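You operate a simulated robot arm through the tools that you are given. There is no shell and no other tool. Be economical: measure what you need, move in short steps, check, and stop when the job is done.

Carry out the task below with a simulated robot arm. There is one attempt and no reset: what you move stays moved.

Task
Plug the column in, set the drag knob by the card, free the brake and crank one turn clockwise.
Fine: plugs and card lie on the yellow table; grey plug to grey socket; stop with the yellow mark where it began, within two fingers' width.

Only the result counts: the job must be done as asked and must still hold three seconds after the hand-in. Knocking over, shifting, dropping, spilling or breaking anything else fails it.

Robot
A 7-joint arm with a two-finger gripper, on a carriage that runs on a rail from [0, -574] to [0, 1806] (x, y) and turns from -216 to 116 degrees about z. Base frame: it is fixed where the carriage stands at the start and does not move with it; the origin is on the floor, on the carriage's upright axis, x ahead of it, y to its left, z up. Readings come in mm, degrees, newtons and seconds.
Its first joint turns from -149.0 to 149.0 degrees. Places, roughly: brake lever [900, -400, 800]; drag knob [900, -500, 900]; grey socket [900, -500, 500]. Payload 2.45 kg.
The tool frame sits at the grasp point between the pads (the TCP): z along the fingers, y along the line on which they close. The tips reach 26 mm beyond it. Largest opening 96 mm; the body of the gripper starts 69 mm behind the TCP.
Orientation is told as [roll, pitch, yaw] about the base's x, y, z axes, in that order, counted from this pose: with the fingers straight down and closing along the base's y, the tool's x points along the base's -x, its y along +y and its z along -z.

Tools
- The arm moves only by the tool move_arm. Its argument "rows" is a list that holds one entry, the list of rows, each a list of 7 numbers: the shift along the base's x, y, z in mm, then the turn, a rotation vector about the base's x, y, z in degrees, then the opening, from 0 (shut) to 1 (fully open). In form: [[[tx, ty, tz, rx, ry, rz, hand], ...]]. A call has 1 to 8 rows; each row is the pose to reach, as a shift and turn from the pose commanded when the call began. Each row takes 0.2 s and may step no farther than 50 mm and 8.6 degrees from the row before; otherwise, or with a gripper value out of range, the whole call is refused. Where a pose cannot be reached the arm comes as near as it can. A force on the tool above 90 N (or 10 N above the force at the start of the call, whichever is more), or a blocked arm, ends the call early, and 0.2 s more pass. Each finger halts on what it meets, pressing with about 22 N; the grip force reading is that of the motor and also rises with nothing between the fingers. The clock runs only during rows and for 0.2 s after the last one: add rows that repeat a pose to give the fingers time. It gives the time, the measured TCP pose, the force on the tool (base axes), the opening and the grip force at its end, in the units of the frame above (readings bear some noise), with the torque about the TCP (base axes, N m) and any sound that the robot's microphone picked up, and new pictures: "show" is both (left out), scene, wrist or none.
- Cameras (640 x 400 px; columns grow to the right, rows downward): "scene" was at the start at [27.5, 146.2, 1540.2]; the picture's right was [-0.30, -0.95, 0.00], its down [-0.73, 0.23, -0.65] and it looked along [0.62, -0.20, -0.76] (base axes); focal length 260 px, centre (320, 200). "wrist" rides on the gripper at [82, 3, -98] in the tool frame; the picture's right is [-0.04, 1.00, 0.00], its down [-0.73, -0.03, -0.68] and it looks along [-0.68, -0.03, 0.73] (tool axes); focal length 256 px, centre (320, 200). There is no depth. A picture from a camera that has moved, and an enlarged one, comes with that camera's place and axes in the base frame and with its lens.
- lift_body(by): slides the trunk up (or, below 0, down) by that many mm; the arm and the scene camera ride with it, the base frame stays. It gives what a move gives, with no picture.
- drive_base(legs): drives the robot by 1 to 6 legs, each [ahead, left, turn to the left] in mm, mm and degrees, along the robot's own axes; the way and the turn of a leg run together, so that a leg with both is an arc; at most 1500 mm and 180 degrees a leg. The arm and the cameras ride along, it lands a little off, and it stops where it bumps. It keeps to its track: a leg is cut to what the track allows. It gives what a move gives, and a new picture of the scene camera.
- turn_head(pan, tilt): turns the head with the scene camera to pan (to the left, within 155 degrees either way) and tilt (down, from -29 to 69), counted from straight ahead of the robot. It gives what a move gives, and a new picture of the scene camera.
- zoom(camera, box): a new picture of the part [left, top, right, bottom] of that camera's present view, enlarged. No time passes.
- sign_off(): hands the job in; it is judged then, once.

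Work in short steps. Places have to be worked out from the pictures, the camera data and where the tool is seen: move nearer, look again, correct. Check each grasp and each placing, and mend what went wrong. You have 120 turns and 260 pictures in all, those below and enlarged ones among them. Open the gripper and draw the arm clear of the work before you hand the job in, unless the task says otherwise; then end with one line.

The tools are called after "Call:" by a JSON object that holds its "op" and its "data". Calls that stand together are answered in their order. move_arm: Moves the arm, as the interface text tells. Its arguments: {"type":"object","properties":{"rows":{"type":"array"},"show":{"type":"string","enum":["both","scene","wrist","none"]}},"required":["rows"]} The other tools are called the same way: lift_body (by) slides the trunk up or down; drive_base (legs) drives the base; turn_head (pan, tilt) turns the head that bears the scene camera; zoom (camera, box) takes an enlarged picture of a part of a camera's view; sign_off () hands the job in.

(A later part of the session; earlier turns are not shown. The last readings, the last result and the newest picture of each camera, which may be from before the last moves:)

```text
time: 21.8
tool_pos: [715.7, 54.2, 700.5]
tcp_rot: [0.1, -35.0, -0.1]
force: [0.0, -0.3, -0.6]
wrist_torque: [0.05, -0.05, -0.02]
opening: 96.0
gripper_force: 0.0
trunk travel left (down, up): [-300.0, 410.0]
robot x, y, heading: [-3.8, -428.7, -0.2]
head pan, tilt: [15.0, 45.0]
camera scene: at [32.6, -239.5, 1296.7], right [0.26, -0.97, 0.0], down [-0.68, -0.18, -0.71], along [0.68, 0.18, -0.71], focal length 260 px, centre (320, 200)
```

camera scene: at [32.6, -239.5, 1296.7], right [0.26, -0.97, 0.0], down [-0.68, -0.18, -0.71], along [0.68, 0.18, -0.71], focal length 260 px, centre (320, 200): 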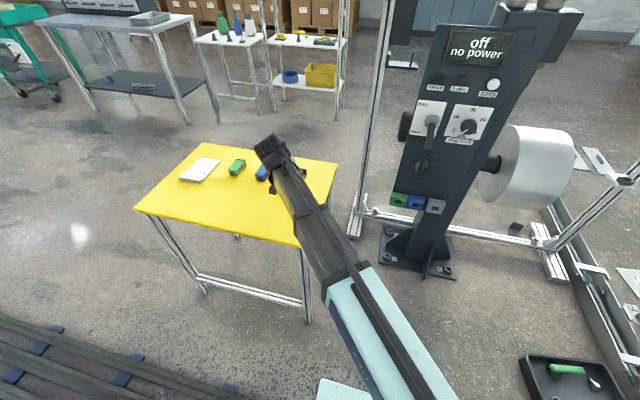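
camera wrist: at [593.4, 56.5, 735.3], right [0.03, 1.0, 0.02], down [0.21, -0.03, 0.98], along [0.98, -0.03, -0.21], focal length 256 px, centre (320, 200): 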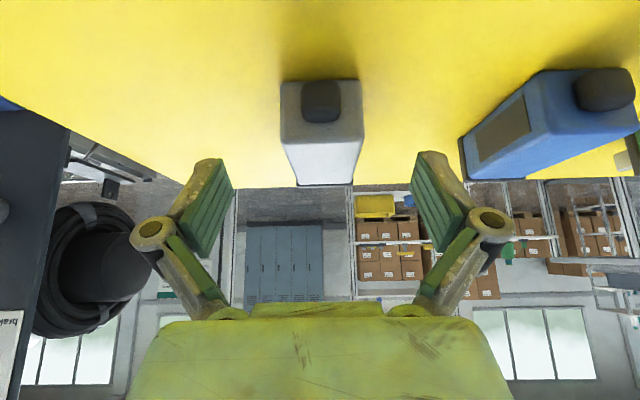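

Rear face shows table at z ≈ 657 and plug height ≈ 28. Descend 12 mm and close.

Call:
{"op": "move_arm", "data": {"rows": [[[0, 0, -12, 0, 0, 0, 1], [0, 0, -12, 0, 0, 0, 1], [0, 0, -12, 0, 0, 0, 0], [0, 0, -12, 0, 0, 0, 0], [0, 0, -12, 0, 0, 0, 0]]], "show": "wrist"}}

```text
time: 23.0
tool_pos: [715.9, 54.2, 691.7]
tcp_rot: [0.1, -35.1, -0.1]
force: [-1.0, 1.0, 4.2]
wrist_torque: [0.06, -0.13, 0.02]
opening: 35.4
gripper_force: 22.4
trunk travel left (down, up): [-300.0, 410.0]
robot x, y, heading: [-1.7, -430.7, 0.1]
head pan, tilt: [15.0, 45.0]
camera wrist: at [593.1, 57.3, 724.5], right [0.03, 1.0, 0.02], down [0.21, -0.03, 0.98], along [0.98, -0.03, -0.21], focal length 256 px, centre (320, 200)
```

wrist: 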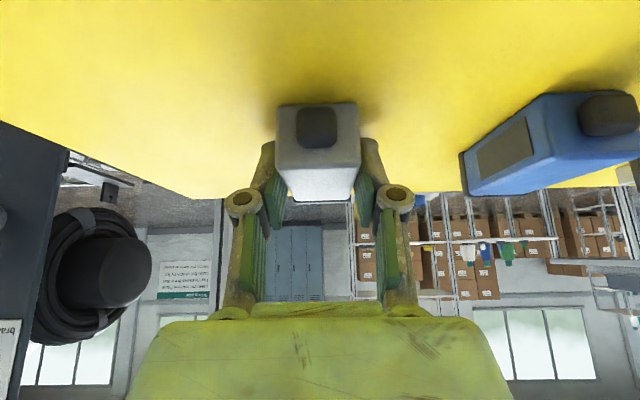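

Gripped at 35.4 mm. Lift straight up and check.

Call:
{"op": "move_arm", "data": {"rows": [[[0, 0, 3, 0, 0, 0, 0], [0, 0, 28, 0, 0, 0, 0], [0, 0, 68, 0, 0, 0, 0], [0, 0, 108, 0, 0, 0, 0]]], "show": "both"}}

Call:
{"op": "zoom", "data": {"camera": "wrist", "box": [220, 70, 420, 220]}}

```text
time: 24.0
tool_pos: [715.8, 54.9, 797.0]
tcp_rot: [-0.1, -35.0, -0.1]
force: [-0.4, 0.1, -0.9]
wrist_torque: [-0.02, 0.04, 0.06]
opening: 35.3
gripper_force: 21.8
trunk travel left (down, up): [-300.0, 410.0]
robot x, y, heading: [-0.5, -433.2, -0.1]
head pan, tilt: [15.0, 45.0]
camera scene: at [32.9, -239.2, 1296.6], right [0.26, -0.97, 0.0], down [-0.68, -0.18, -0.71], along [0.68, 0.18, -0.71], focal length 260 px, centre (320, 200)
camera wrist: at [592.9, 58.0, 831.2], right [0.03, 1.0, 0.02], down [0.21, -0.03, 0.98], along [0.98, -0.03, -0.21], focal length 256 px, centre (320, 200)
```

scene: 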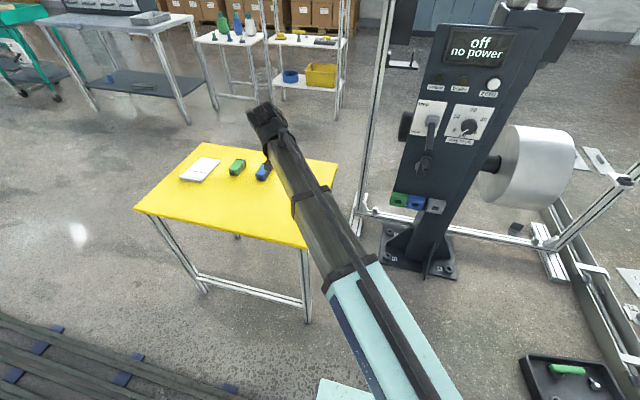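
wrist: 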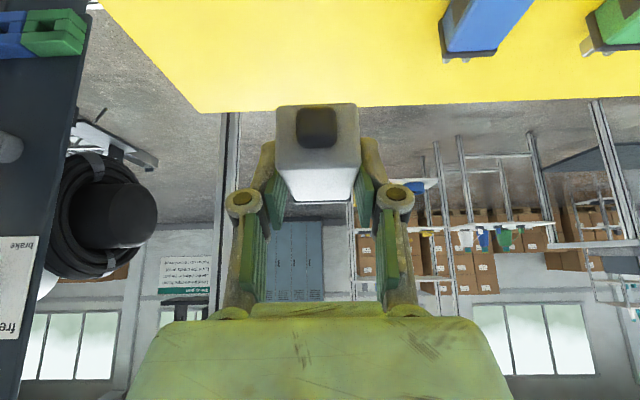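

```text
2.67 times, centred on (320, 145) of wrist
camera zoom: at [592.9, 58.0, 831.2], right [0.03, 1.0, 0.02], down [0.21, -0.03, 0.98], along [0.98, -0.03, -0.21], focal length 683 px, centre (320, 347)
```

zoom: 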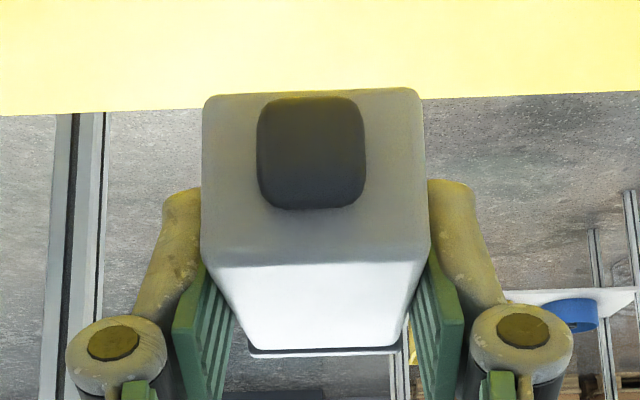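

Plug is firmly held, its axis ≈ 19 mm below TCP. Transport at height to in front of the grey socket.

Call:
{"op": "move_arm", "data": {"rows": [[[-10, -46, 0, 0, 0, 0, 0], [-20, -93, 0, 0, 0, 0, 0], [-30, -140, 0, 0, 0, 0, 0], [-30, -188, 0, 0, 0, 0, 0], [-30, -236, 0, 0, 0, 0, 0], [-30, -284, 0, 0, 0, 0, 0], [-30, -332, 0, 0, 0, 0, 0], [-30, -380, 0, 0, 0, 0, 0]]], "show": "none"}}

Call:
{"op": "move_arm", "data": {"rows": [[[0, -35, -30, 0, 0, 0, 0], [0, -75, -60, 0, 0, 0, 0], [0, -115, -85, 0, 0, 0, 0], [0, -155, -115, 0, 0, 0, 0], [0, -197, -140, 0, 0, 0, 0], [0, -197, -185, 0, 0, 0, 0], [0, -197, -230, 0, 0, 0, 0], [0, -197, -270, 0, 0, 0, 0]]], "show": "wrist"}}

Call:
{"op": "turn_head", "data": {"pan": -10, "tilt": 42}}

```text
time: 25.8
tool_pos: [684.4, -327.8, 798.8]
tcp_rot: [0.0, -35.0, -0.1]
force: [-0.3, 0.8, -0.7]
wrist_torque: [-0.04, 0.02, -0.04]
opening: 35.2
gripper_force: 21.4
trunk travel left (down, up): [-300.0, 410.0]
robot x, y, heading: [-0.7, -429.0, -0.2]
head pan, tilt: [15.0, 45.0]
```

```text
time: 27.6
tool_pos: [687.9, -522.5, 527.9]
tcp_rot: [0.1, -35.0, -0.1]
force: [-0.7, 0.2, -0.1]
wrist_torque: [0.04, -0.03, -0.02]
opening: 35.3
gripper_force: 22.9
trunk travel left (down, up): [-300.0, 410.0]
robot x, y, heading: [2.1, -427.0, -0.3]
head pan, tilt: [15.0, 45.0]
camera wrist: at [564.5, -519.8, 560.8], right [0.03, 1.0, 0.02], down [0.21, -0.03, 0.98], along [0.98, -0.03, -0.21], focal length 256 px, centre (320, 200)
```

wrist: 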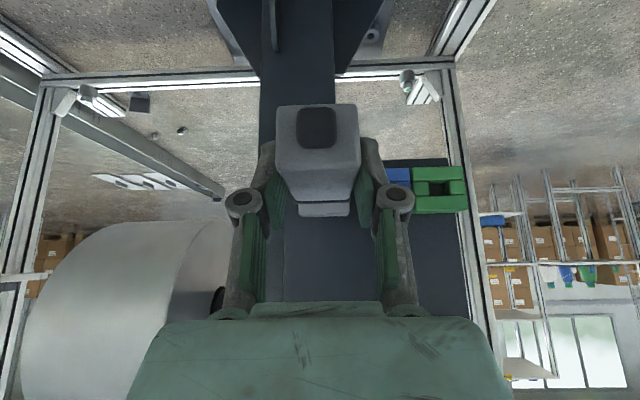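

```text
time: 28.5
tool_pos: [688.2, -522.4, 527.2]
tcp_rot: [0.1, -35.0, -0.1]
force: [0.2, 0.2, -0.5]
wrist_torque: [-0.02, -0.01, 0.0]
opening: 35.5
gripper_force: 22.3
trunk travel left (down, up): [-300.0, 410.0]
robot x, y, heading: [-0.7, -431.4, 0.1]
head pan, tilt: [-10.0, 42.0]
camera scene: at [36.4, -274.9, 1301.0], right [-0.17, -0.98, 0.0], down [-0.66, 0.12, -0.74], along [0.73, -0.13, -0.67], focal length 260 px, centre (320, 200)
```

scene: 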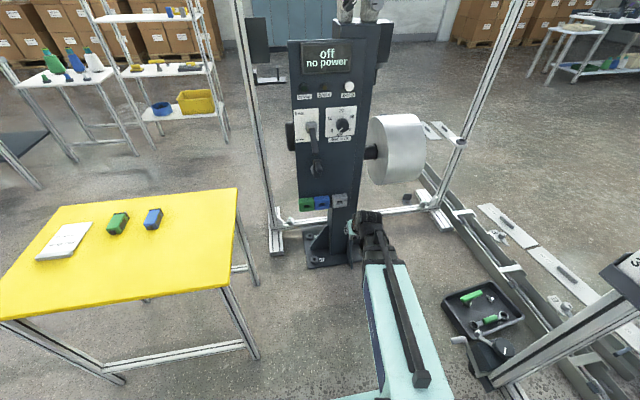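

Call:
{"op": "zoom", "data": {"camera": "wrist", "box": [260, 130, 480, 240]}}

Call:
{"op": "zoom", "data": {"camera": "scene", "box": [290, 180, 390, 280]}}

```text
2.91 times, centred on (370, 185) of wrist
camera zoom: at [564.5, -519.9, 561.6], right [0.03, 1.0, 0.02], down [0.21, -0.03, 0.98], along [0.98, -0.03, -0.21], focal length 745 px, centre (174, 244)
```

zoom: 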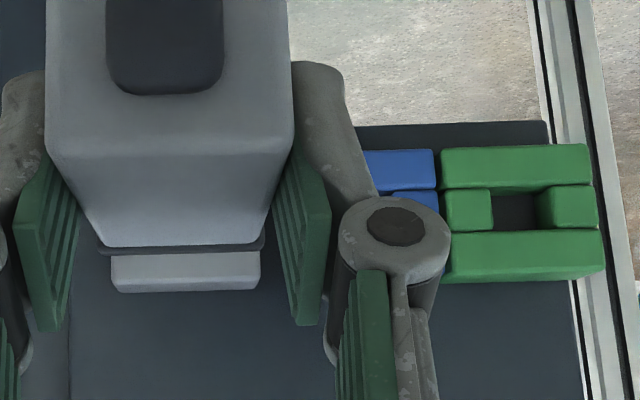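

```text
4.00 times, centred on (340, 230) of scene
camera zoom: at [36.4, -274.9, 1301.0], right [-0.17, -0.98, 0.0], down [-0.66, 0.12, -0.74], along [0.73, -0.13, -0.67], focal length 1040 px, centre (240, 80)
```

zoom: 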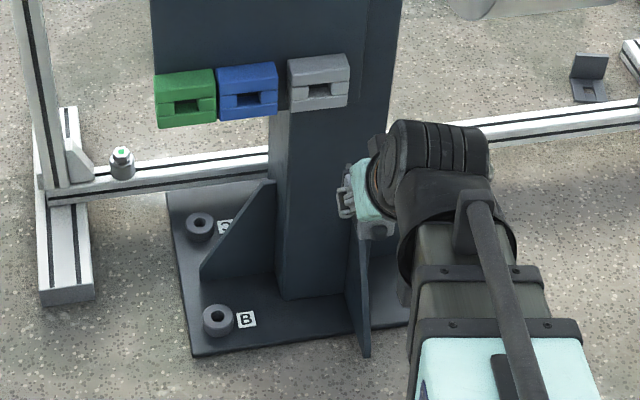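

Socket centre row is ≈ z 478, y ≈ -524.5; plug is laterally aligned within ~1 mm. Lower to z 497 and advance to leave the prongs short of the socket, then look.

Call:
{"op": "move_arm", "data": {"rows": [[[0, 0, -30, 0, 0, 0, 0], [40, 0, -30, 0, 0, 0, 0], [80, -0.5, -30, 0, 0, 0, 0], [112, -1, -30, 0, 0, 0, 0]]], "show": "both"}}

Call:
{"op": "zoom", "data": {"camera": "wrist", "box": [250, 90, 480, 240]}}

Call:
{"op": "zoom", "data": {"camera": "scene", "box": [290, 170, 390, 232]}}

```text
time: 29.5
tool_pos: [799.8, -524.5, 496.0]
tcp_rot: [0.0, -35.0, -0.1]
force: [0.2, 0.0, -0.3]
wrist_torque: [-0.02, 0.0, -0.01]
opening: 35.3
gripper_force: 22.0
trunk travel left (down, up): [-300.0, 410.0]
robot x, y, heading: [1.0, -427.1, -0.2]
head pan, tilt: [-10.0, 42.0]
camera scene: at [36.2, -275.0, 1301.0], right [-0.17, -0.98, 0.0], down [-0.66, 0.12, -0.74], along [0.73, -0.13, -0.67], focal length 260 px, centre (320, 200)
camera wrist: at [677.2, -522.2, 531.2], right [0.03, 1.0, 0.02], down [0.21, -0.03, 0.98], along [0.98, -0.03, -0.21], focal length 256 px, centre (320, 200)
```

scene: 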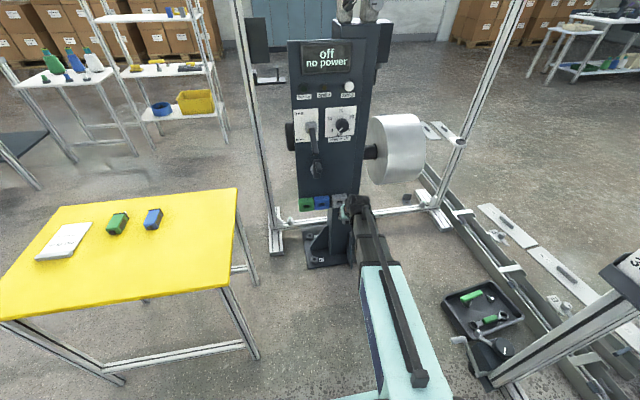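
wrist: 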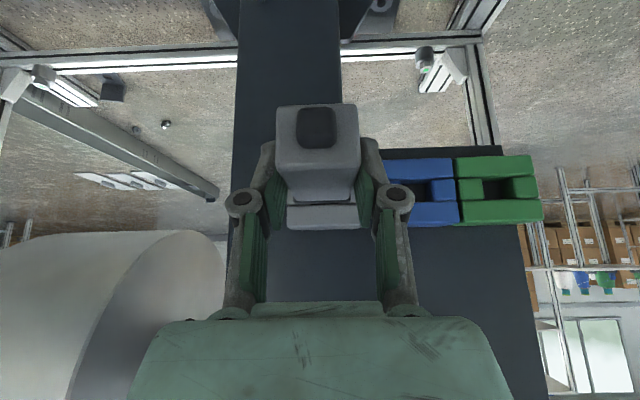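

```text
2.67 times, centred on (365, 165) of wrist
camera zoom: at [677.2, -522.2, 531.2], right [0.03, 1.0, 0.02], down [0.21, -0.03, 0.98], along [0.98, -0.03, -0.21], focal length 683 px, centre (200, 293)
```

zoom: 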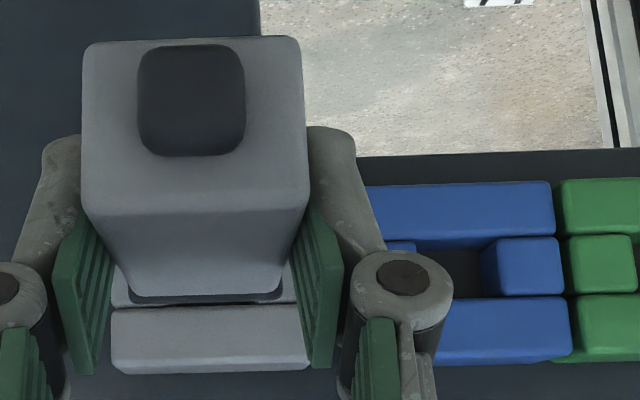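

```text
6.40 times, centred on (340, 201) of scene
camera zoom: at [36.2, -275.0, 1301.0], right [-0.17, -0.98, 0.0], down [-0.66, 0.12, -0.74], along [0.73, -0.13, -0.67], focal length 1663 px, centre (192, 194)
```

zoom: 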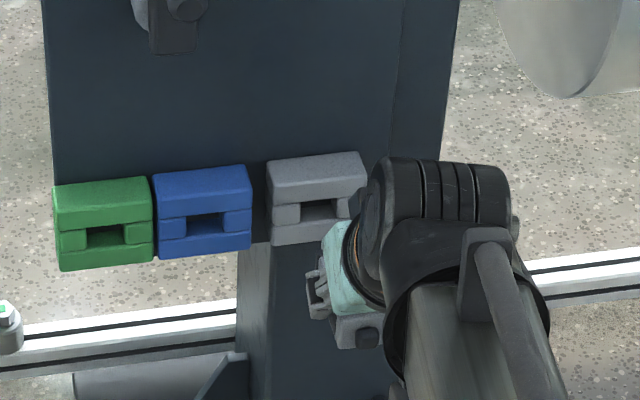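

Vertical (478 vs plug ≈ 479) and lateral alignment agree within ~2 mm. Advance 32 mm in small steps, watching force.

Call:
{"op": "move_arm", "data": {"rows": [[[8, 0, -0.5, 0, 0, 0, 0], [16, 0, -1, 0, 0, 0, 0], [24, 0, -1, 0, 0, 0, 0], [32, 0, -1, 0, 0, 0, 0]]], "show": "wrist"}}

Call:
{"op": "zoom", "data": {"camera": "wrist", "box": [250, 90, 480, 240]}}

Call:
{"op": "zoom", "data": {"camera": "scene", "box": [300, 180, 370, 230]}}

```text
time: 30.5
tool_pos: [830.3, -523.1, 497.9]
tcp_rot: [0.2, -35.1, -0.1]
force: [0.9, -0.3, -0.1]
wrist_torque: [0.03, 0.02, -0.01]
opening: 35.2
gripper_force: 22.0
trunk travel left (down, up): [-300.0, 410.0]
robot x, y, heading: [-2.4, -430.8, -0.0]
head pan, tilt: [-10.0, 42.0]
camera wrist: at [706.4, -520.7, 531.4], right [0.03, 1.0, 0.02], down [0.21, -0.03, 0.98], along [0.98, -0.03, -0.21], focal length 256 px, centre (320, 200)
```

wrist: 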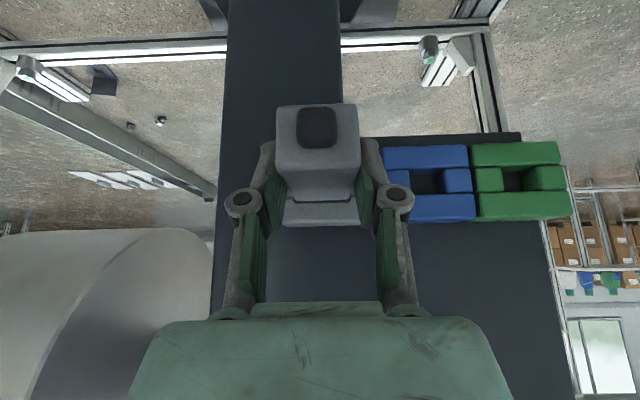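

```text
2.67 times, centred on (365, 165) of wrist
camera zoom: at [706.4, -520.7, 531.4], right [0.03, 1.0, 0.02], down [0.21, -0.03, 0.98], along [0.98, -0.03, -0.21], focal length 683 px, centre (200, 293)
```

zoom: 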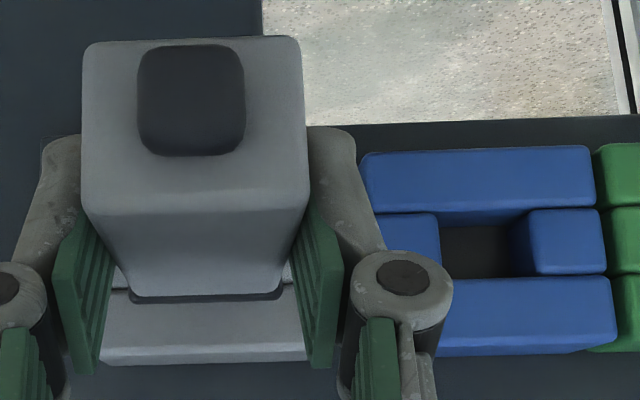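

```text
8.00 times, centred on (335, 205) of scene
camera zoom: at [36.4, -275.0, 1301.0], right [-0.17, -0.98, 0.0], down [-0.66, 0.12, -0.74], along [0.73, -0.13, -0.67], focal length 2079 px, centre (200, 160)
```

zoom: 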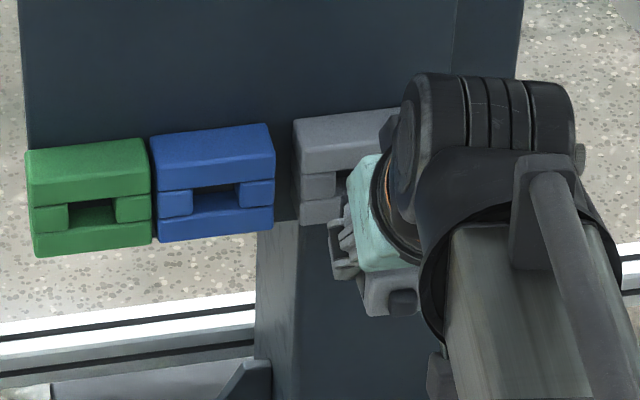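

Aligned; nudging y by −1 and continuing forward in small steps.

Call:
{"op": "move_arm", "data": {"rows": [[[4, -1, 0, 0, 0, 0, 0], [8, -1, 0, 0, 0, 0, 0], [12, -1, 0, 0, 0, 0, 0], [16, -1, 0, 0, 0, 0, 0]]], "show": "wrist"}}

Call:
{"op": "zoom", "data": {"camera": "wrist", "box": [260, 150, 380, 240]}}

```text
time: 31.5
tool_pos: [843.8, -524.1, 497.3]
tcp_rot: [0.1, -34.9, 0.0]
force: [-11.6, -0.5, 1.4]
wrist_torque: [0.03, 0.04, 0.04]
opening: 35.3
gripper_force: 21.8
trunk travel left (down, up): [-300.0, 410.0]
robot x, y, heading: [-1.0, -427.2, -0.4]
head pan, tilt: [-10.0, 42.0]
camera wrist: at [721.1, -521.7, 531.6], right [0.03, 1.0, 0.02], down [0.21, -0.03, 0.98], along [0.98, -0.03, -0.21], focal length 256 px, centre (320, 200)
```

wrist: 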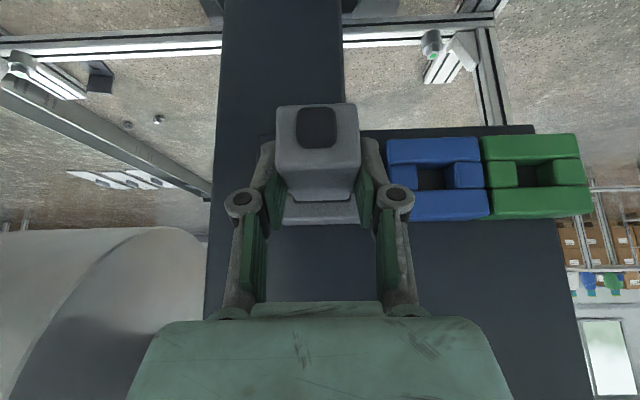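

```text
4.44 times, centred on (320, 195) of wrist
camera zoom: at [721.1, -521.7, 531.6], right [0.03, 1.0, 0.02], down [0.21, -0.03, 0.98], along [0.98, -0.03, -0.21], focal length 1138 px, centre (320, 222)
```

zoom: 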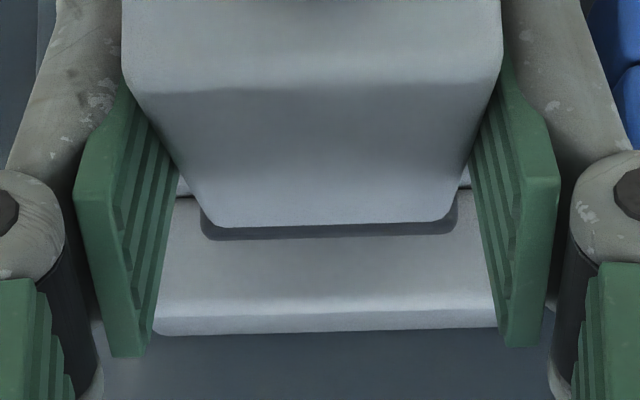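

Call:
{"op": "zoom", "data": {"camera": "scene", "box": [280, 30, 400, 150]}}

Call:
{"op": "zoom", "data": {"camera": "scene", "box": [300, 180, 370, 230]}}

```text
3.33 times, centred on (340, 90) of scene
camera zoom: at [35.9, -275.0, 1301.0], right [-0.18, -0.98, 0.0], down [-0.66, 0.12, -0.74], along [0.73, -0.13, -0.67], focal length 866 px, centre (253, 567)
```

zoom: 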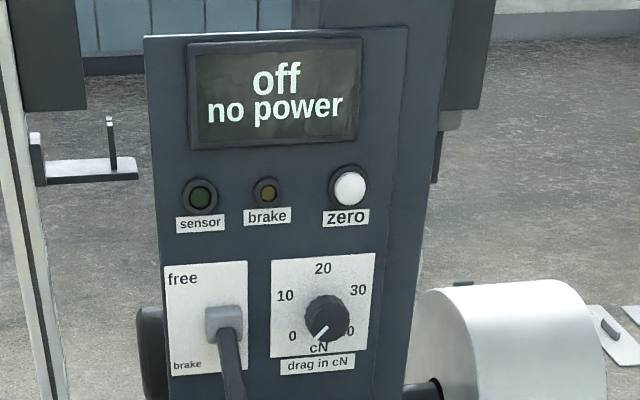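

```text
8.00 times, centred on (335, 205) of scene
camera zoom: at [35.9, -275.0, 1301.0], right [-0.18, -0.98, 0.0], down [-0.66, 0.12, -0.74], along [0.73, -0.13, -0.67], focal length 2079 px, centre (200, 160)
```

zoom: 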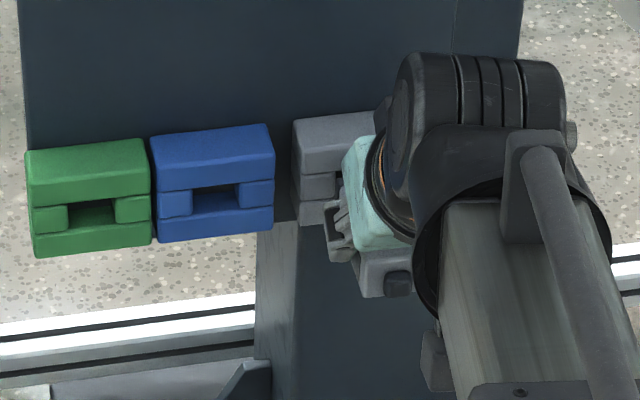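

Contact of ~12 N with tips about at the socket's face, still no power. I check on the blue/green plugs where the prongs sit relative to the body.

Call:
{"op": "zoom", "data": {"camera": "scene", "box": [100, 200, 170, 244]}}

Call:
{"op": "zoom", "data": {"camera": "wrist", "box": [280, 180, 360, 230]}}

```text
9.09 times, centred on (135, 222) of scene
camera zoom: at [35.9, -275.0, 1301.0], right [-0.18, -0.98, 0.0], down [-0.66, 0.12, -0.74], along [0.73, -0.13, -0.67], focal length 2363 px, centre (2002, 0)
```

zoom: 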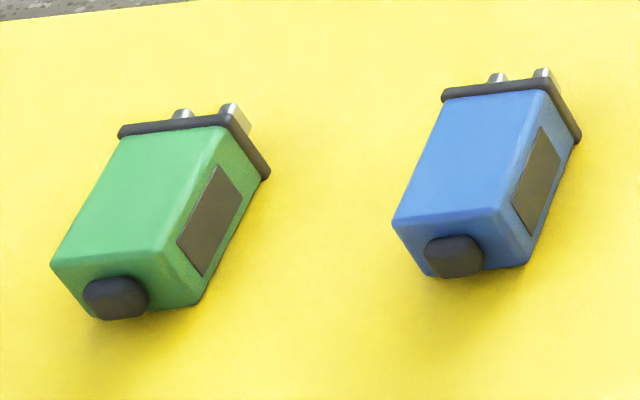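

```text
8.00 times, centred on (320, 205) of wrist
camera zoom: at [721.1, -521.7, 531.6], right [0.03, 1.0, 0.02], down [0.21, -0.03, 0.98], along [0.98, -0.03, -0.21], focal length 2048 px, centre (320, 160)
```

zoom: 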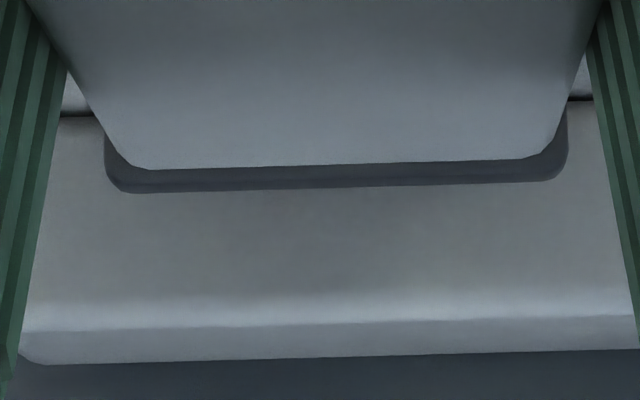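

Comparing in the same image, the plug sits ~4 mm above the slot centre. Back off, lower 4 mm, and press in again.

Call:
{"op": "move_arm", "data": {"rows": [[[-14, 0, 0, 0, 0, 0, 0], [-14, 0, -4, 0, 0, 0, 0], [-7, 0, -4, 0, 0, 0, 0], [-2, 0, -4, 0, 0, 0, 0], [2, 0, -4, 0, 0, 0, 0], [5, 0, -4, 0, 0, 0, 0]]], "show": "wrist"}}

Call:
{"op": "zoom", "data": {"camera": "wrist", "box": [280, 180, 360, 230]}}

Call:
{"op": "zoom", "data": {"camera": "scene", "box": [280, 30, 400, 150]}}

```text
time: 32.9
tool_pos: [850.0, -523.1, 492.5]
tcp_rot: [0.0, -35.0, -0.1]
force: [-0.5, -0.2, -4.2]
wrist_torque: [-0.02, 0.21, 0.02]
opening: 35.5
gripper_force: 21.9
trunk travel left (down, up): [-300.0, 410.0]
robot x, y, heading: [-0.6, -430.3, -0.1]
head pan, tilt: [-10.0, 42.0]
camera wrist: at [727.0, -521.2, 526.6], right [0.03, 1.0, 0.02], down [0.21, -0.03, 0.98], along [0.98, -0.03, -0.21], focal length 256 px, centre (320, 200)
```

wrist: 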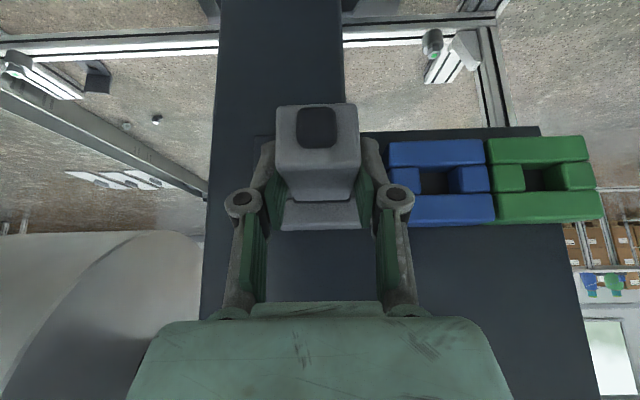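

```text
8.00 times, centred on (320, 205) of wrist
camera zoom: at [727.0, -521.2, 526.6], right [0.03, 1.0, 0.02], down [0.21, -0.03, 0.98], along [0.98, -0.03, -0.21], focal length 2048 px, centre (320, 160)
```

zoom: 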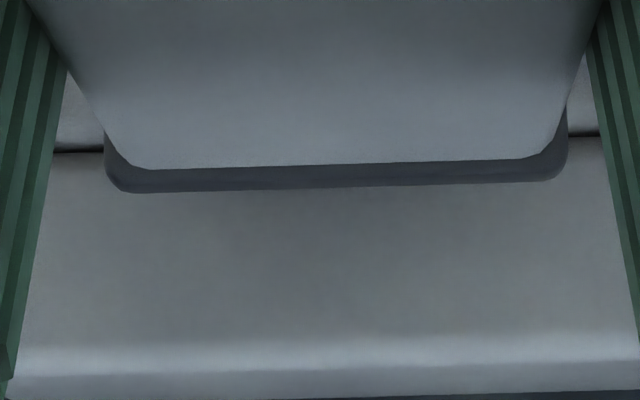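

```text
3.33 times, centred on (340, 90) of scene
camera zoom: at [36.7, -275.0, 1300.9], right [-0.17, -0.98, 0.0], down [-0.66, 0.12, -0.74], along [0.73, -0.13, -0.67], focal length 866 px, centre (253, 567)
```

zoom: 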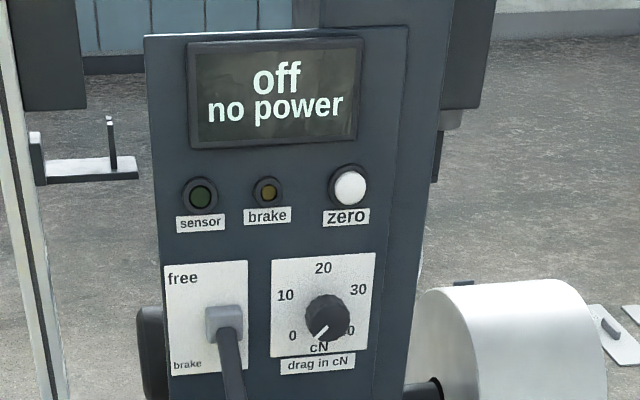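

The prongs are entering now (little x-force). Continue forward with 1 mm lower.

Call:
{"op": "move_arm", "data": {"rows": [[[0, 0, -1, 0, 0, 0, 0], [4, 0, -1, 0, 0, 0, 0], [8, 0, -1, 0, 0, 0, 0], [11, 0, -1, 0, 0, 0, 0]]], "show": "wrist"}}

Call:
{"op": "zoom", "data": {"camera": "wrist", "box": [280, 180, 360, 230]}}

Call:
{"op": "zoom", "data": {"camera": "scene", "box": [280, 30, 400, 150]}}

```text
time: 33.9
tool_pos: [859.2, -523.1, 492.7]
tcp_rot: [0.1, -35.0, -0.1]
force: [-14.7, 0.9, -1.1]
wrist_torque: [0.02, 0.25, 0.03]
opening: 35.2
gripper_force: 21.5
trunk travel left (down, up): [-300.0, 410.0]
robot x, y, heading: [2.1, -426.9, -0.1]
head pan, tilt: [-10.0, 42.0]
camera wrist: at [737.1, -521.5, 526.6], right [0.03, 1.0, 0.02], down [0.21, -0.03, 0.98], along [0.98, -0.03, -0.21], focal length 256 px, centre (320, 200)
```

wrist: 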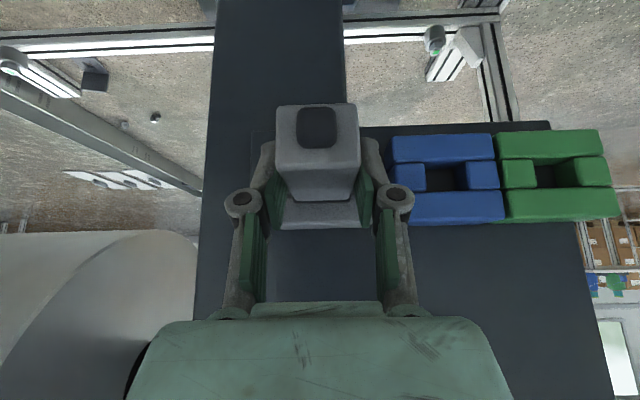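

```text
8.00 times, centred on (320, 205) of wrist
camera zoom: at [737.1, -521.5, 526.6], right [0.03, 1.0, 0.02], down [0.21, -0.03, 0.98], along [0.98, -0.03, -0.21], focal length 2048 px, centre (320, 160)
```

zoom: 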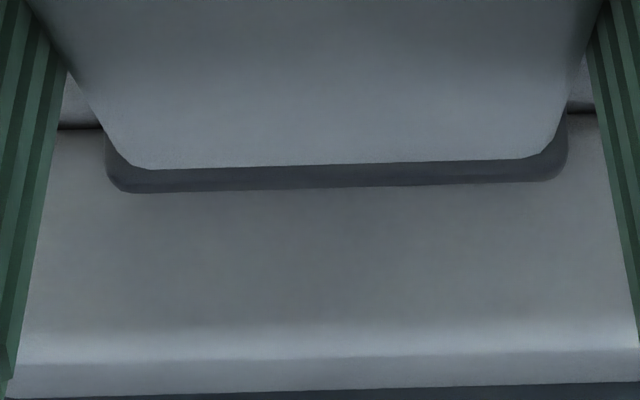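

```text
3.33 times, centred on (340, 90) of scene
camera zoom: at [35.7, -274.9, 1301.0], right [-0.17, -0.98, 0.0], down [-0.66, 0.12, -0.74], along [0.73, -0.13, -0.67], focal length 866 px, centre (253, 567)
```

zoom: 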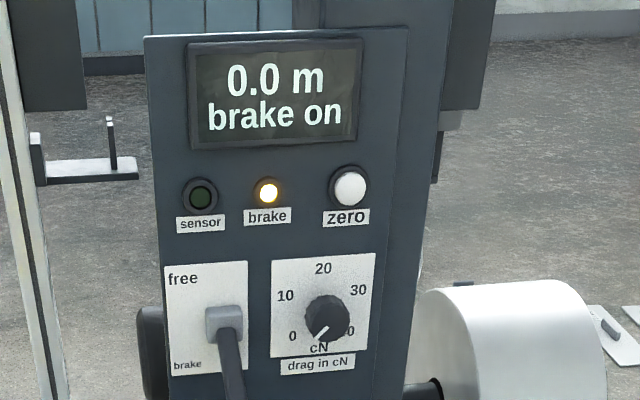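

Display on: "0.0 m / brake on" — plug seated. Release and retreat back.

Call:
{"op": "move_arm", "data": {"rows": [[[-2, 0, 0, 0, 0, 0, 0], [-2, 0, 0, 0, 0, 0, 0.6], [-2, 0, 0, 0, 0, 0, 0.8], [-30, 0, 10, 0, 0, 0, 0.8], [-70, 0, 30, 0, 0, 0, 0.8], [-110, 0, 50, 0, 0, 0, 0.8]]], "show": "both"}}

Call:
{"op": "zoom", "data": {"camera": "scene", "box": [280, 30, 400, 150]}}

Call:
{"op": "zoom", "data": {"camera": "wrist", "box": [220, 100, 420, 225]}}

```text
time: 35.3
tool_pos: [751.2, -524.3, 543.6]
tcp_rot: [0.0, -35.1, -0.1]
force: [0.3, -0.5, 0.5]
wrist_torque: [0.0, -0.03, -0.03]
opening: 77.1
gripper_force: 0.1
trunk travel left (down, up): [-300.0, 410.0]
robot x, y, heading: [4.3, -432.8, -0.0]
head pan, tilt: [-10.0, 42.0]
camera scene: at [36.8, -275.0, 1300.9], right [-0.17, -0.98, 0.0], down [-0.66, 0.12, -0.74], along [0.73, -0.13, -0.67], focal length 260 px, centre (320, 200)
camera wrist: at [627.9, -521.9, 576.8], right [0.03, 1.0, 0.02], down [0.21, -0.03, 0.98], along [0.98, -0.03, -0.21], focal length 256 px, centre (320, 200)
```

scene: 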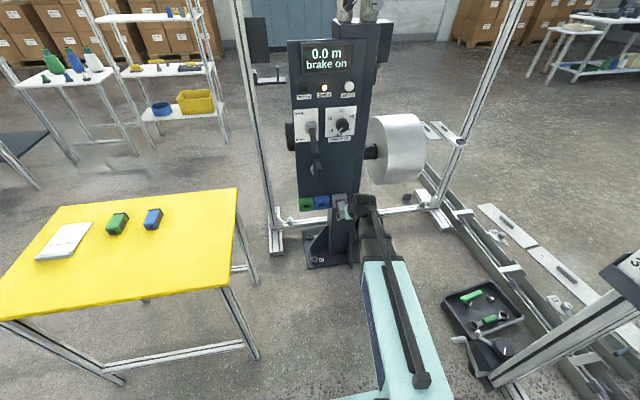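
wrist: 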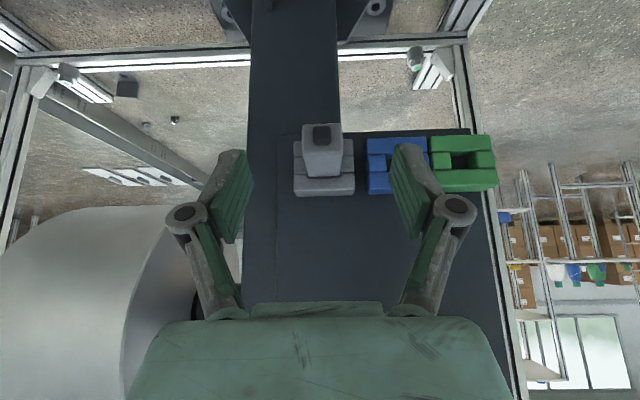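

```text
3.33 times, centred on (340, 90) of scene
camera zoom: at [36.8, -275.0, 1300.9], right [-0.17, -0.98, 0.0], down [-0.66, 0.12, -0.74], along [0.73, -0.13, -0.67], focal length 866 px, centre (253, 567)
```

zoom: 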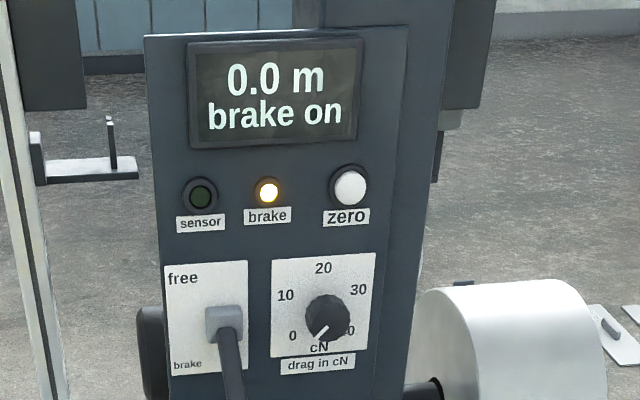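

```text
3.20 times, centred on (320, 162) of wrist
camera zoom: at [627.9, -521.9, 576.8], right [0.03, 1.0, 0.02], down [0.21, -0.03, 0.98], along [0.98, -0.03, -0.21], focal length 819 px, centre (320, 320)
```

zoom: 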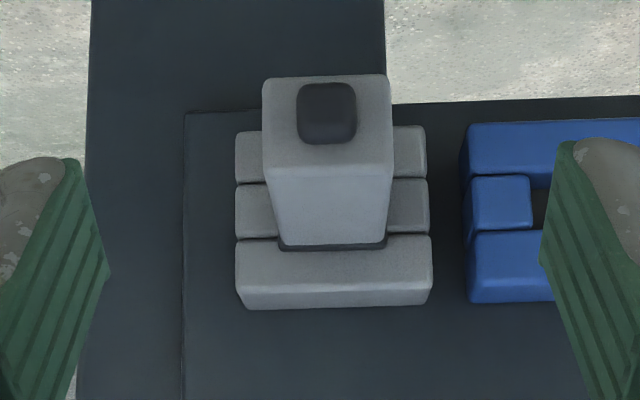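

Seated and standing. Now I zoom on the drag knob scale.

Call:
{"op": "zoom", "data": {"camera": "scene", "box": [324, 102, 360, 142]}}

Call:
{"op": "zoom", "data": {"camera": "scene", "box": [285, 100, 345, 180]}}

```text
10.00 times, centred on (342, 122) of scene
camera zoom: at [36.8, -275.0, 1300.9], right [-0.17, -0.98, 0.0], down [-0.66, 0.12, -0.74], along [0.73, -0.13, -0.67], focal length 2599 px, centre (100, 980)
```

zoom: 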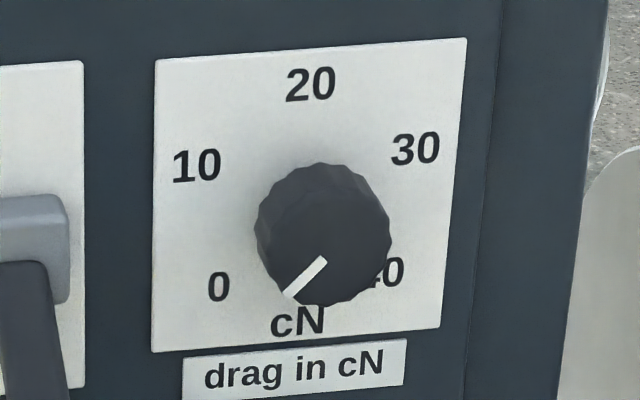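

```text
5.00 times, centred on (315, 140) of scene
camera zoom: at [36.8, -275.0, 1300.9], right [-0.17, -0.98, 0.0], down [-0.66, 0.12, -0.74], along [0.73, -0.13, -0.67], focal length 1300 px, centre (345, 500)
```

zoom: 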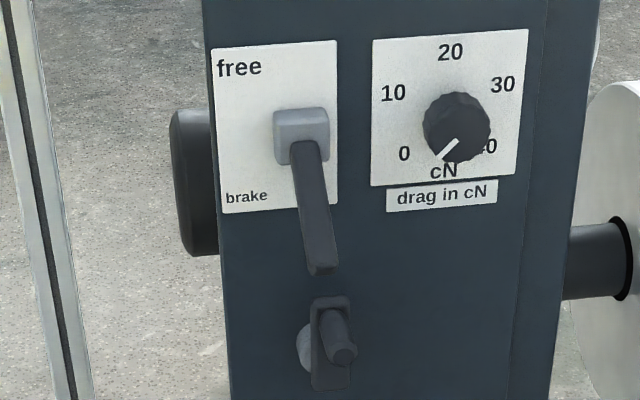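

Scale spans ±135°, pointer now at 0; 40 needs +270° clockwise. I bring the tool horizontal in front of the knob at ≈ (·,-512,863).

Call:
{"op": "move_arm", "data": {"rows": [[[-3, 2, 44, 0, -7, 0, 0.8], [-6, 3, 88, 0, -14, 0, 0.8], [-8, 5, 133, 0, -21, 0, 0.8], [-8, 7, 179, 0, -28, 0, 0.8], [-8, 9, 225, 0, -35, 0, 0.8], [-8, 10, 271, 0, -43, 0, 0.8], [-8, 12, 300, 0, -49, 0, 0.8], [-8, 12, 320, 0, -55, 0, 0.8]]], "show": "both"}}

Call:
{"op": "zoom", "data": {"camera": "wrist", "box": [220, 130, 420, 255]}}

```text
time: 37.1
tool_pos: [743.0, -512.5, 862.4]
tcp_rot: [148.3, -90.0, -148.3]
force: [0.2, 0.4, -0.1]
wrist_torque: [0.02, -0.02, -0.03]
opening: 76.8
gripper_force: 0.0
trunk travel left (down, up): [-300.0, 410.0]
robot x, y, heading: [3.0, -432.6, -0.3]
head pan, tilt: [-10.0, 42.0]
camera scene: at [36.3, -275.0, 1301.0], right [-0.17, -0.98, 0.0], down [-0.66, 0.12, -0.74], along [0.73, -0.13, -0.67], focal length 260 px, centre (320, 200)
camera wrist: at [645.8, -510.5, 780.9], right [0.0, 1.0, 0.04], down [-0.68, -0.03, 0.73], along [0.73, -0.03, 0.68], focal length 256 px, centre (320, 200)
```

scene: 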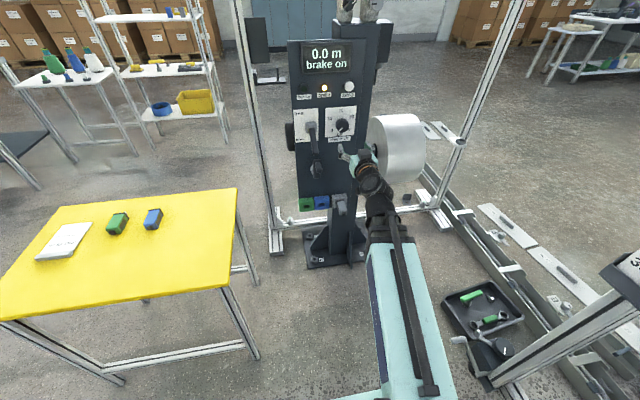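
wrist: 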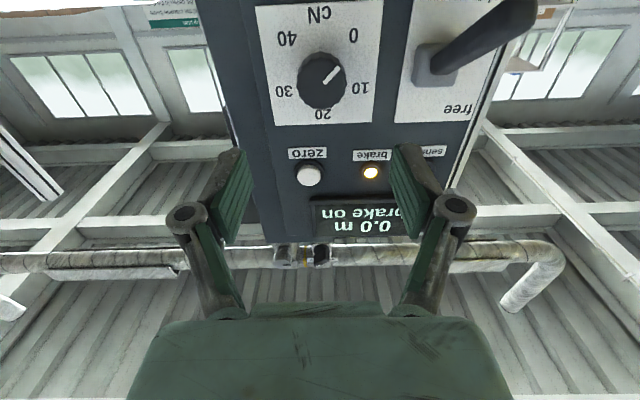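

```text
3.20 times, centred on (320, 192) of wrist
camera zoom: at [645.8, -510.5, 780.9], right [0.0, 1.0, 0.04], down [-0.68, -0.03, 0.73], along [0.73, -0.03, 0.68], focal length 819 px, centre (320, 224)
```

zoom: 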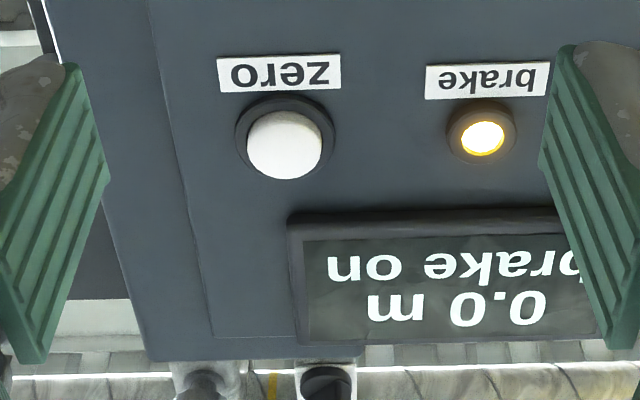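

Call:
{"op": "zoom", "data": {"camera": "wrist", "box": [260, 10, 390, 130]}}

```text
3.33 times, centred on (325, 70) of wrist
camera zoom: at [645.8, -510.5, 780.9], right [0.0, 1.0, 0.04], down [-0.68, -0.03, 0.73], along [0.73, -0.03, 0.68], focal length 853 px, centre (303, 633)
```

zoom: 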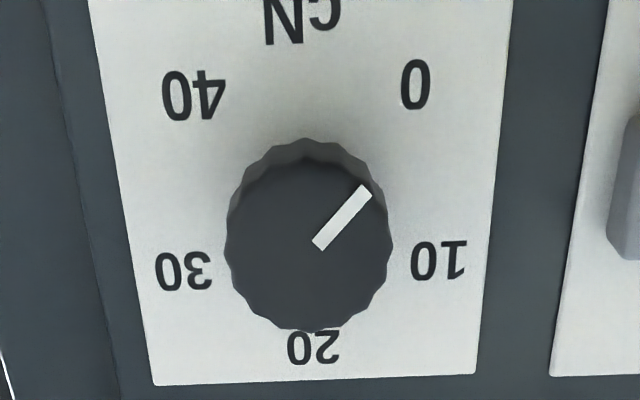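

Knob front centre triangulates to (896,-512.4,864.7), panel at x ≈ 926, diameter ≈ 47. I roll the hand −45° and move in, then will close and turn in three 90° strokes.

Call:
{"op": "move_arm", "data": {"rows": [[[10, 0, 0.5, -7.5, 0, 0, 0.8], [20, 0, 1, -15, 0, 0, 0.8], [30, 0, 1.5, -22.5, 0, 0, 0.8], [40, 0, 2, -30, 0, 0, 0.8], [50, 0, 2.3, -37.5, 0, 0, 0.8], [60, 0, 2.3, -45, 0, 0, 0.8], [100, 0, 2.3, -45, 0, 0, 0.8]]], "show": "wrist"}}

```text
time: 38.7
tool_pos: [845.3, -512.0, 865.2]
tcp_rot: [-90.0, -45.0, 90.0]
force: [-0.4, 0.0, 0.1]
wrist_torque: [-0.01, -0.01, 0.01]
opening: 76.9
gripper_force: 0.0
trunk travel left (down, up): [-300.0, 410.0]
robot x, y, heading: [-1.3, -432.4, 0.1]
head pan, tilt: [-10.0, 42.0]
camera wrist: at [746.2, -568.1, 804.8], right [0.0, 0.73, -0.68], down [-0.68, 0.5, 0.54], along [0.73, 0.46, 0.5], focal length 256 px, centre (320, 200)
```

wrist: 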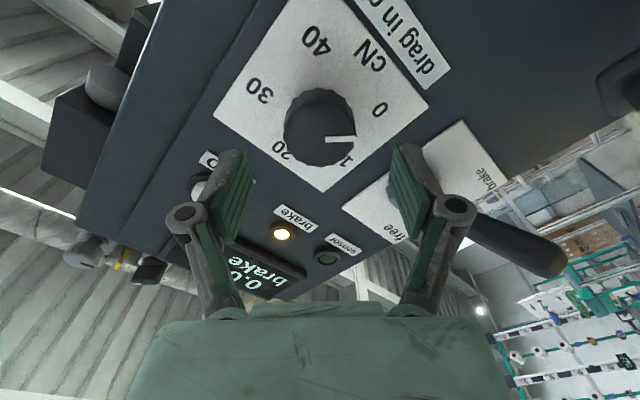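

Clear view; advance to x 890, and close on the knob.

Call:
{"op": "move_arm", "data": {"rows": [[[20, 0, 0, 0, 0, 0, 0.8], [36, 0, 0, 0, 0, 0, 0.8], [45, 0, 0, 0, 0, 0, 0.8], [45, 0, 0, 0, 0, 0, 0.8], [45, 0, 0, 0, 0, 0, 0.3], [45, 0, 0, 0, 0, 0, 0.3]]], "show": "wrist"}}

```text
time: 40.1
tool_pos: [888.5, -513.7, 865.3]
tcp_rot: [-90.1, -45.1, 90.1]
force: [-5.1, -3.5, 1.7]
wrist_torque: [0.0, 0.0, -0.23]
opening: 47.3
gripper_force: 44.6
trunk travel left (down, up): [-300.0, 410.0]
robot x, y, heading: [2.1, -428.4, 0.1]
head pan, tilt: [-10.0, 42.0]
camera wrist: at [790.0, -568.5, 804.4], right [0.0, 0.74, -0.68], down [-0.68, 0.5, 0.54], along [0.73, 0.46, 0.5], focal length 256 px, centre (320, 200)
```

wrist: 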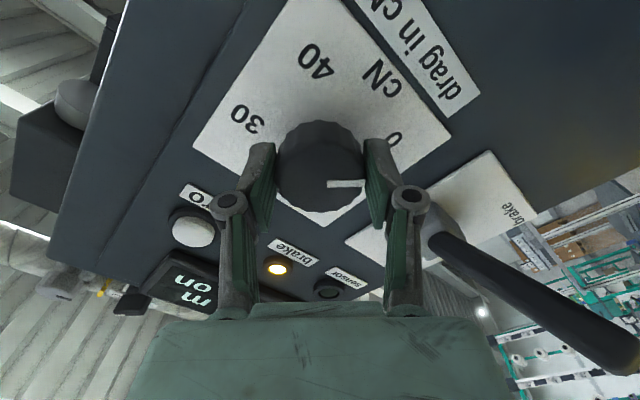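

Gripped at 47 mm. Turn +65° clockwise (first part).

Call:
{"op": "move_arm", "data": {"rows": [[[0, 0, 0, 8.2, 0, 0, 0.3], [0, 0, 0, 16.4, 0, 0, 0.3], [0, 0, 0, 24.6, 0, 0, 0.3], [0, 0, 0, 32.8, 0, 0, 0.3], [0, 0, 0, 41, 0, 0, 0.3], [0, 0, 0, 49.2, 0, 0, 0.3], [0, 0, 0, 57.4, 0, 0, 0.3], [0, 0, 0, 65.6, 0, 0, 0.3]]], "show": "wrist"}}

```text
time: 41.9
tool_pos: [888.9, -511.8, 863.9]
tcp_rot: [89.7, -69.2, -89.9]
force: [-21.8, 0.6, -13.9]
wrist_torque: [-0.05, 0.38, 0.03]
opening: 47.3
gripper_force: 45.6
trunk travel left (down, up): [-300.0, 410.0]
robot x, y, heading: [1.0, -428.6, -0.1]
head pan, tilt: [-10.0, 42.0]
camera wrist: at [790.0, -480.7, 789.5], right [0.0, 0.92, 0.39], down [-0.68, -0.29, 0.68], along [0.74, -0.27, 0.62], focal length 256 px, centre (320, 200)
```

wrist: 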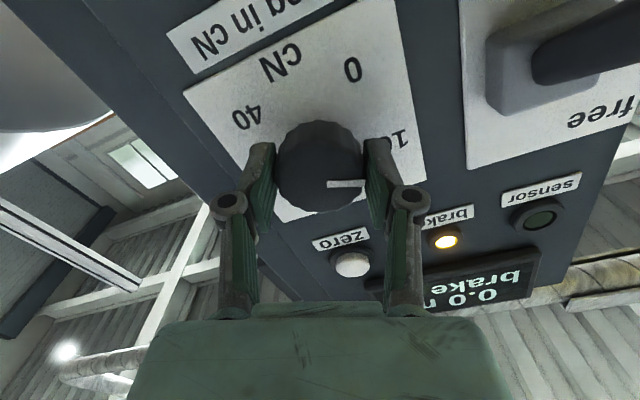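

The knob follows. Complete the stroke (+24.6°), easing x by −1 and z by −1.

Call:
{"op": "move_arm", "data": {"rows": [[[-1, 0, -0.5, 8.2, 0, 0, 0.3], [-1.5, 0, -1, 16.4, 0, 0, 0.3], [-1.5, 0, -1, 24.6, 0, 0, 0.3]]], "show": "wrist"}}

```text
time: 42.7
tool_pos: [888.1, -510.7, 865.4]
tcp_rot: [90.1, -44.5, -90.1]
force: [-3.9, 3.5, -1.4]
wrist_torque: [-0.06, 0.63, 0.67]
opening: 47.3
gripper_force: 44.9
trunk travel left (down, up): [-300.0, 410.0]
robot x, y, heading: [1.1, -429.0, -0.0]
head pan, tilt: [-10.0, 42.0]
camera wrist: at [790.1, -452.1, 809.6], right [0.0, 0.67, 0.74], down [-0.68, -0.54, 0.49], along [0.73, -0.5, 0.46], focal length 256 px, centre (320, 200)
```

wrist: 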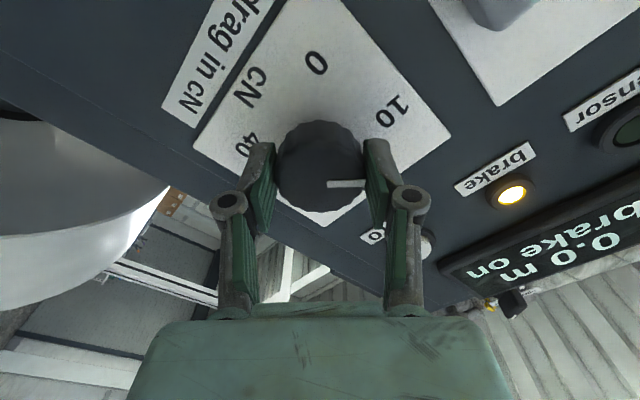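

Pointer at ≈ −45°. Release, roll back −90° in place with open fingers, regrip.

Call:
{"op": "move_arm", "data": {"rows": [[[0, 0, 0, 0, 0, 0, 0.8], [0, 0, 0, 0, 0, 0, 0.8], [0, 0, 0, -8.2, 0, 0, 0.8], [0, 0, 0, -16.4, 0, 0, 0.8], [0, 0, 0, -24.6, 0, 0, 0.8], [0, 0, 0, -32.8, 0, 0, 0.8], [0, 0, 0, -41, 0, 0, 0.8], [0, 0, 0, -49.2, 0, 0, 0.8]]], "show": "none"}}

Call:
{"op": "move_arm", "data": {"rows": [[[0, -1, 0, -8.2, 0, 0, 0.8], [0, -2, 0, -16.4, 0, 0, 0.8], [0, -2, 0, -24.6, 0, 0, 0.8], [0, -2, 0, -32.8, 0, 0, 0.8], [0, -2, 0, -40.8, 0, 0, 0.8], [0, -2, 0, -40.8, 0, 0, 0.3], [0, -2, 0, -40.8, 0, 0, 0.3]]], "show": "wrist"}}

```text
time: 44.5
tool_pos: [887.8, -511.9, 864.2]
tcp_rot: [-90.1, -86.0, 90.2]
force: [-0.4, 0.4, 0.4]
wrist_torque: [0.02, 0.02, 0.01]
opening: 76.9
gripper_force: 0.0
trunk travel left (down, up): [-300.0, 410.0]
robot x, y, heading: [1.9, -431.1, -0.2]
head pan, tilt: [-10.0, 42.0]
```

```text
time: 46.1
tool_pos: [887.2, -513.2, 863.7]
tcp_rot: [-90.0, -45.3, 90.0]
force: [-9.7, 3.2, -7.5]
wrist_torque: [-0.06, 0.04, 0.1]
opening: 46.9
gripper_force: 44.7
trunk travel left (down, up): [-300.0, 410.0]
robot x, y, heading: [-0.8, -433.1, -0.2]
head pan, tilt: [-10.0, 42.0]
camera wrist: at [788.6, -569.7, 803.5], right [0.0, 0.74, -0.68], down [-0.68, 0.5, 0.54], along [0.73, 0.46, 0.5], focal length 256 px, centre (320, 200)
```

wrist: 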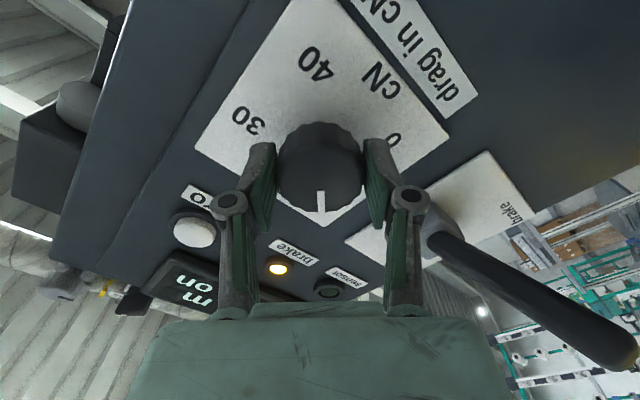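

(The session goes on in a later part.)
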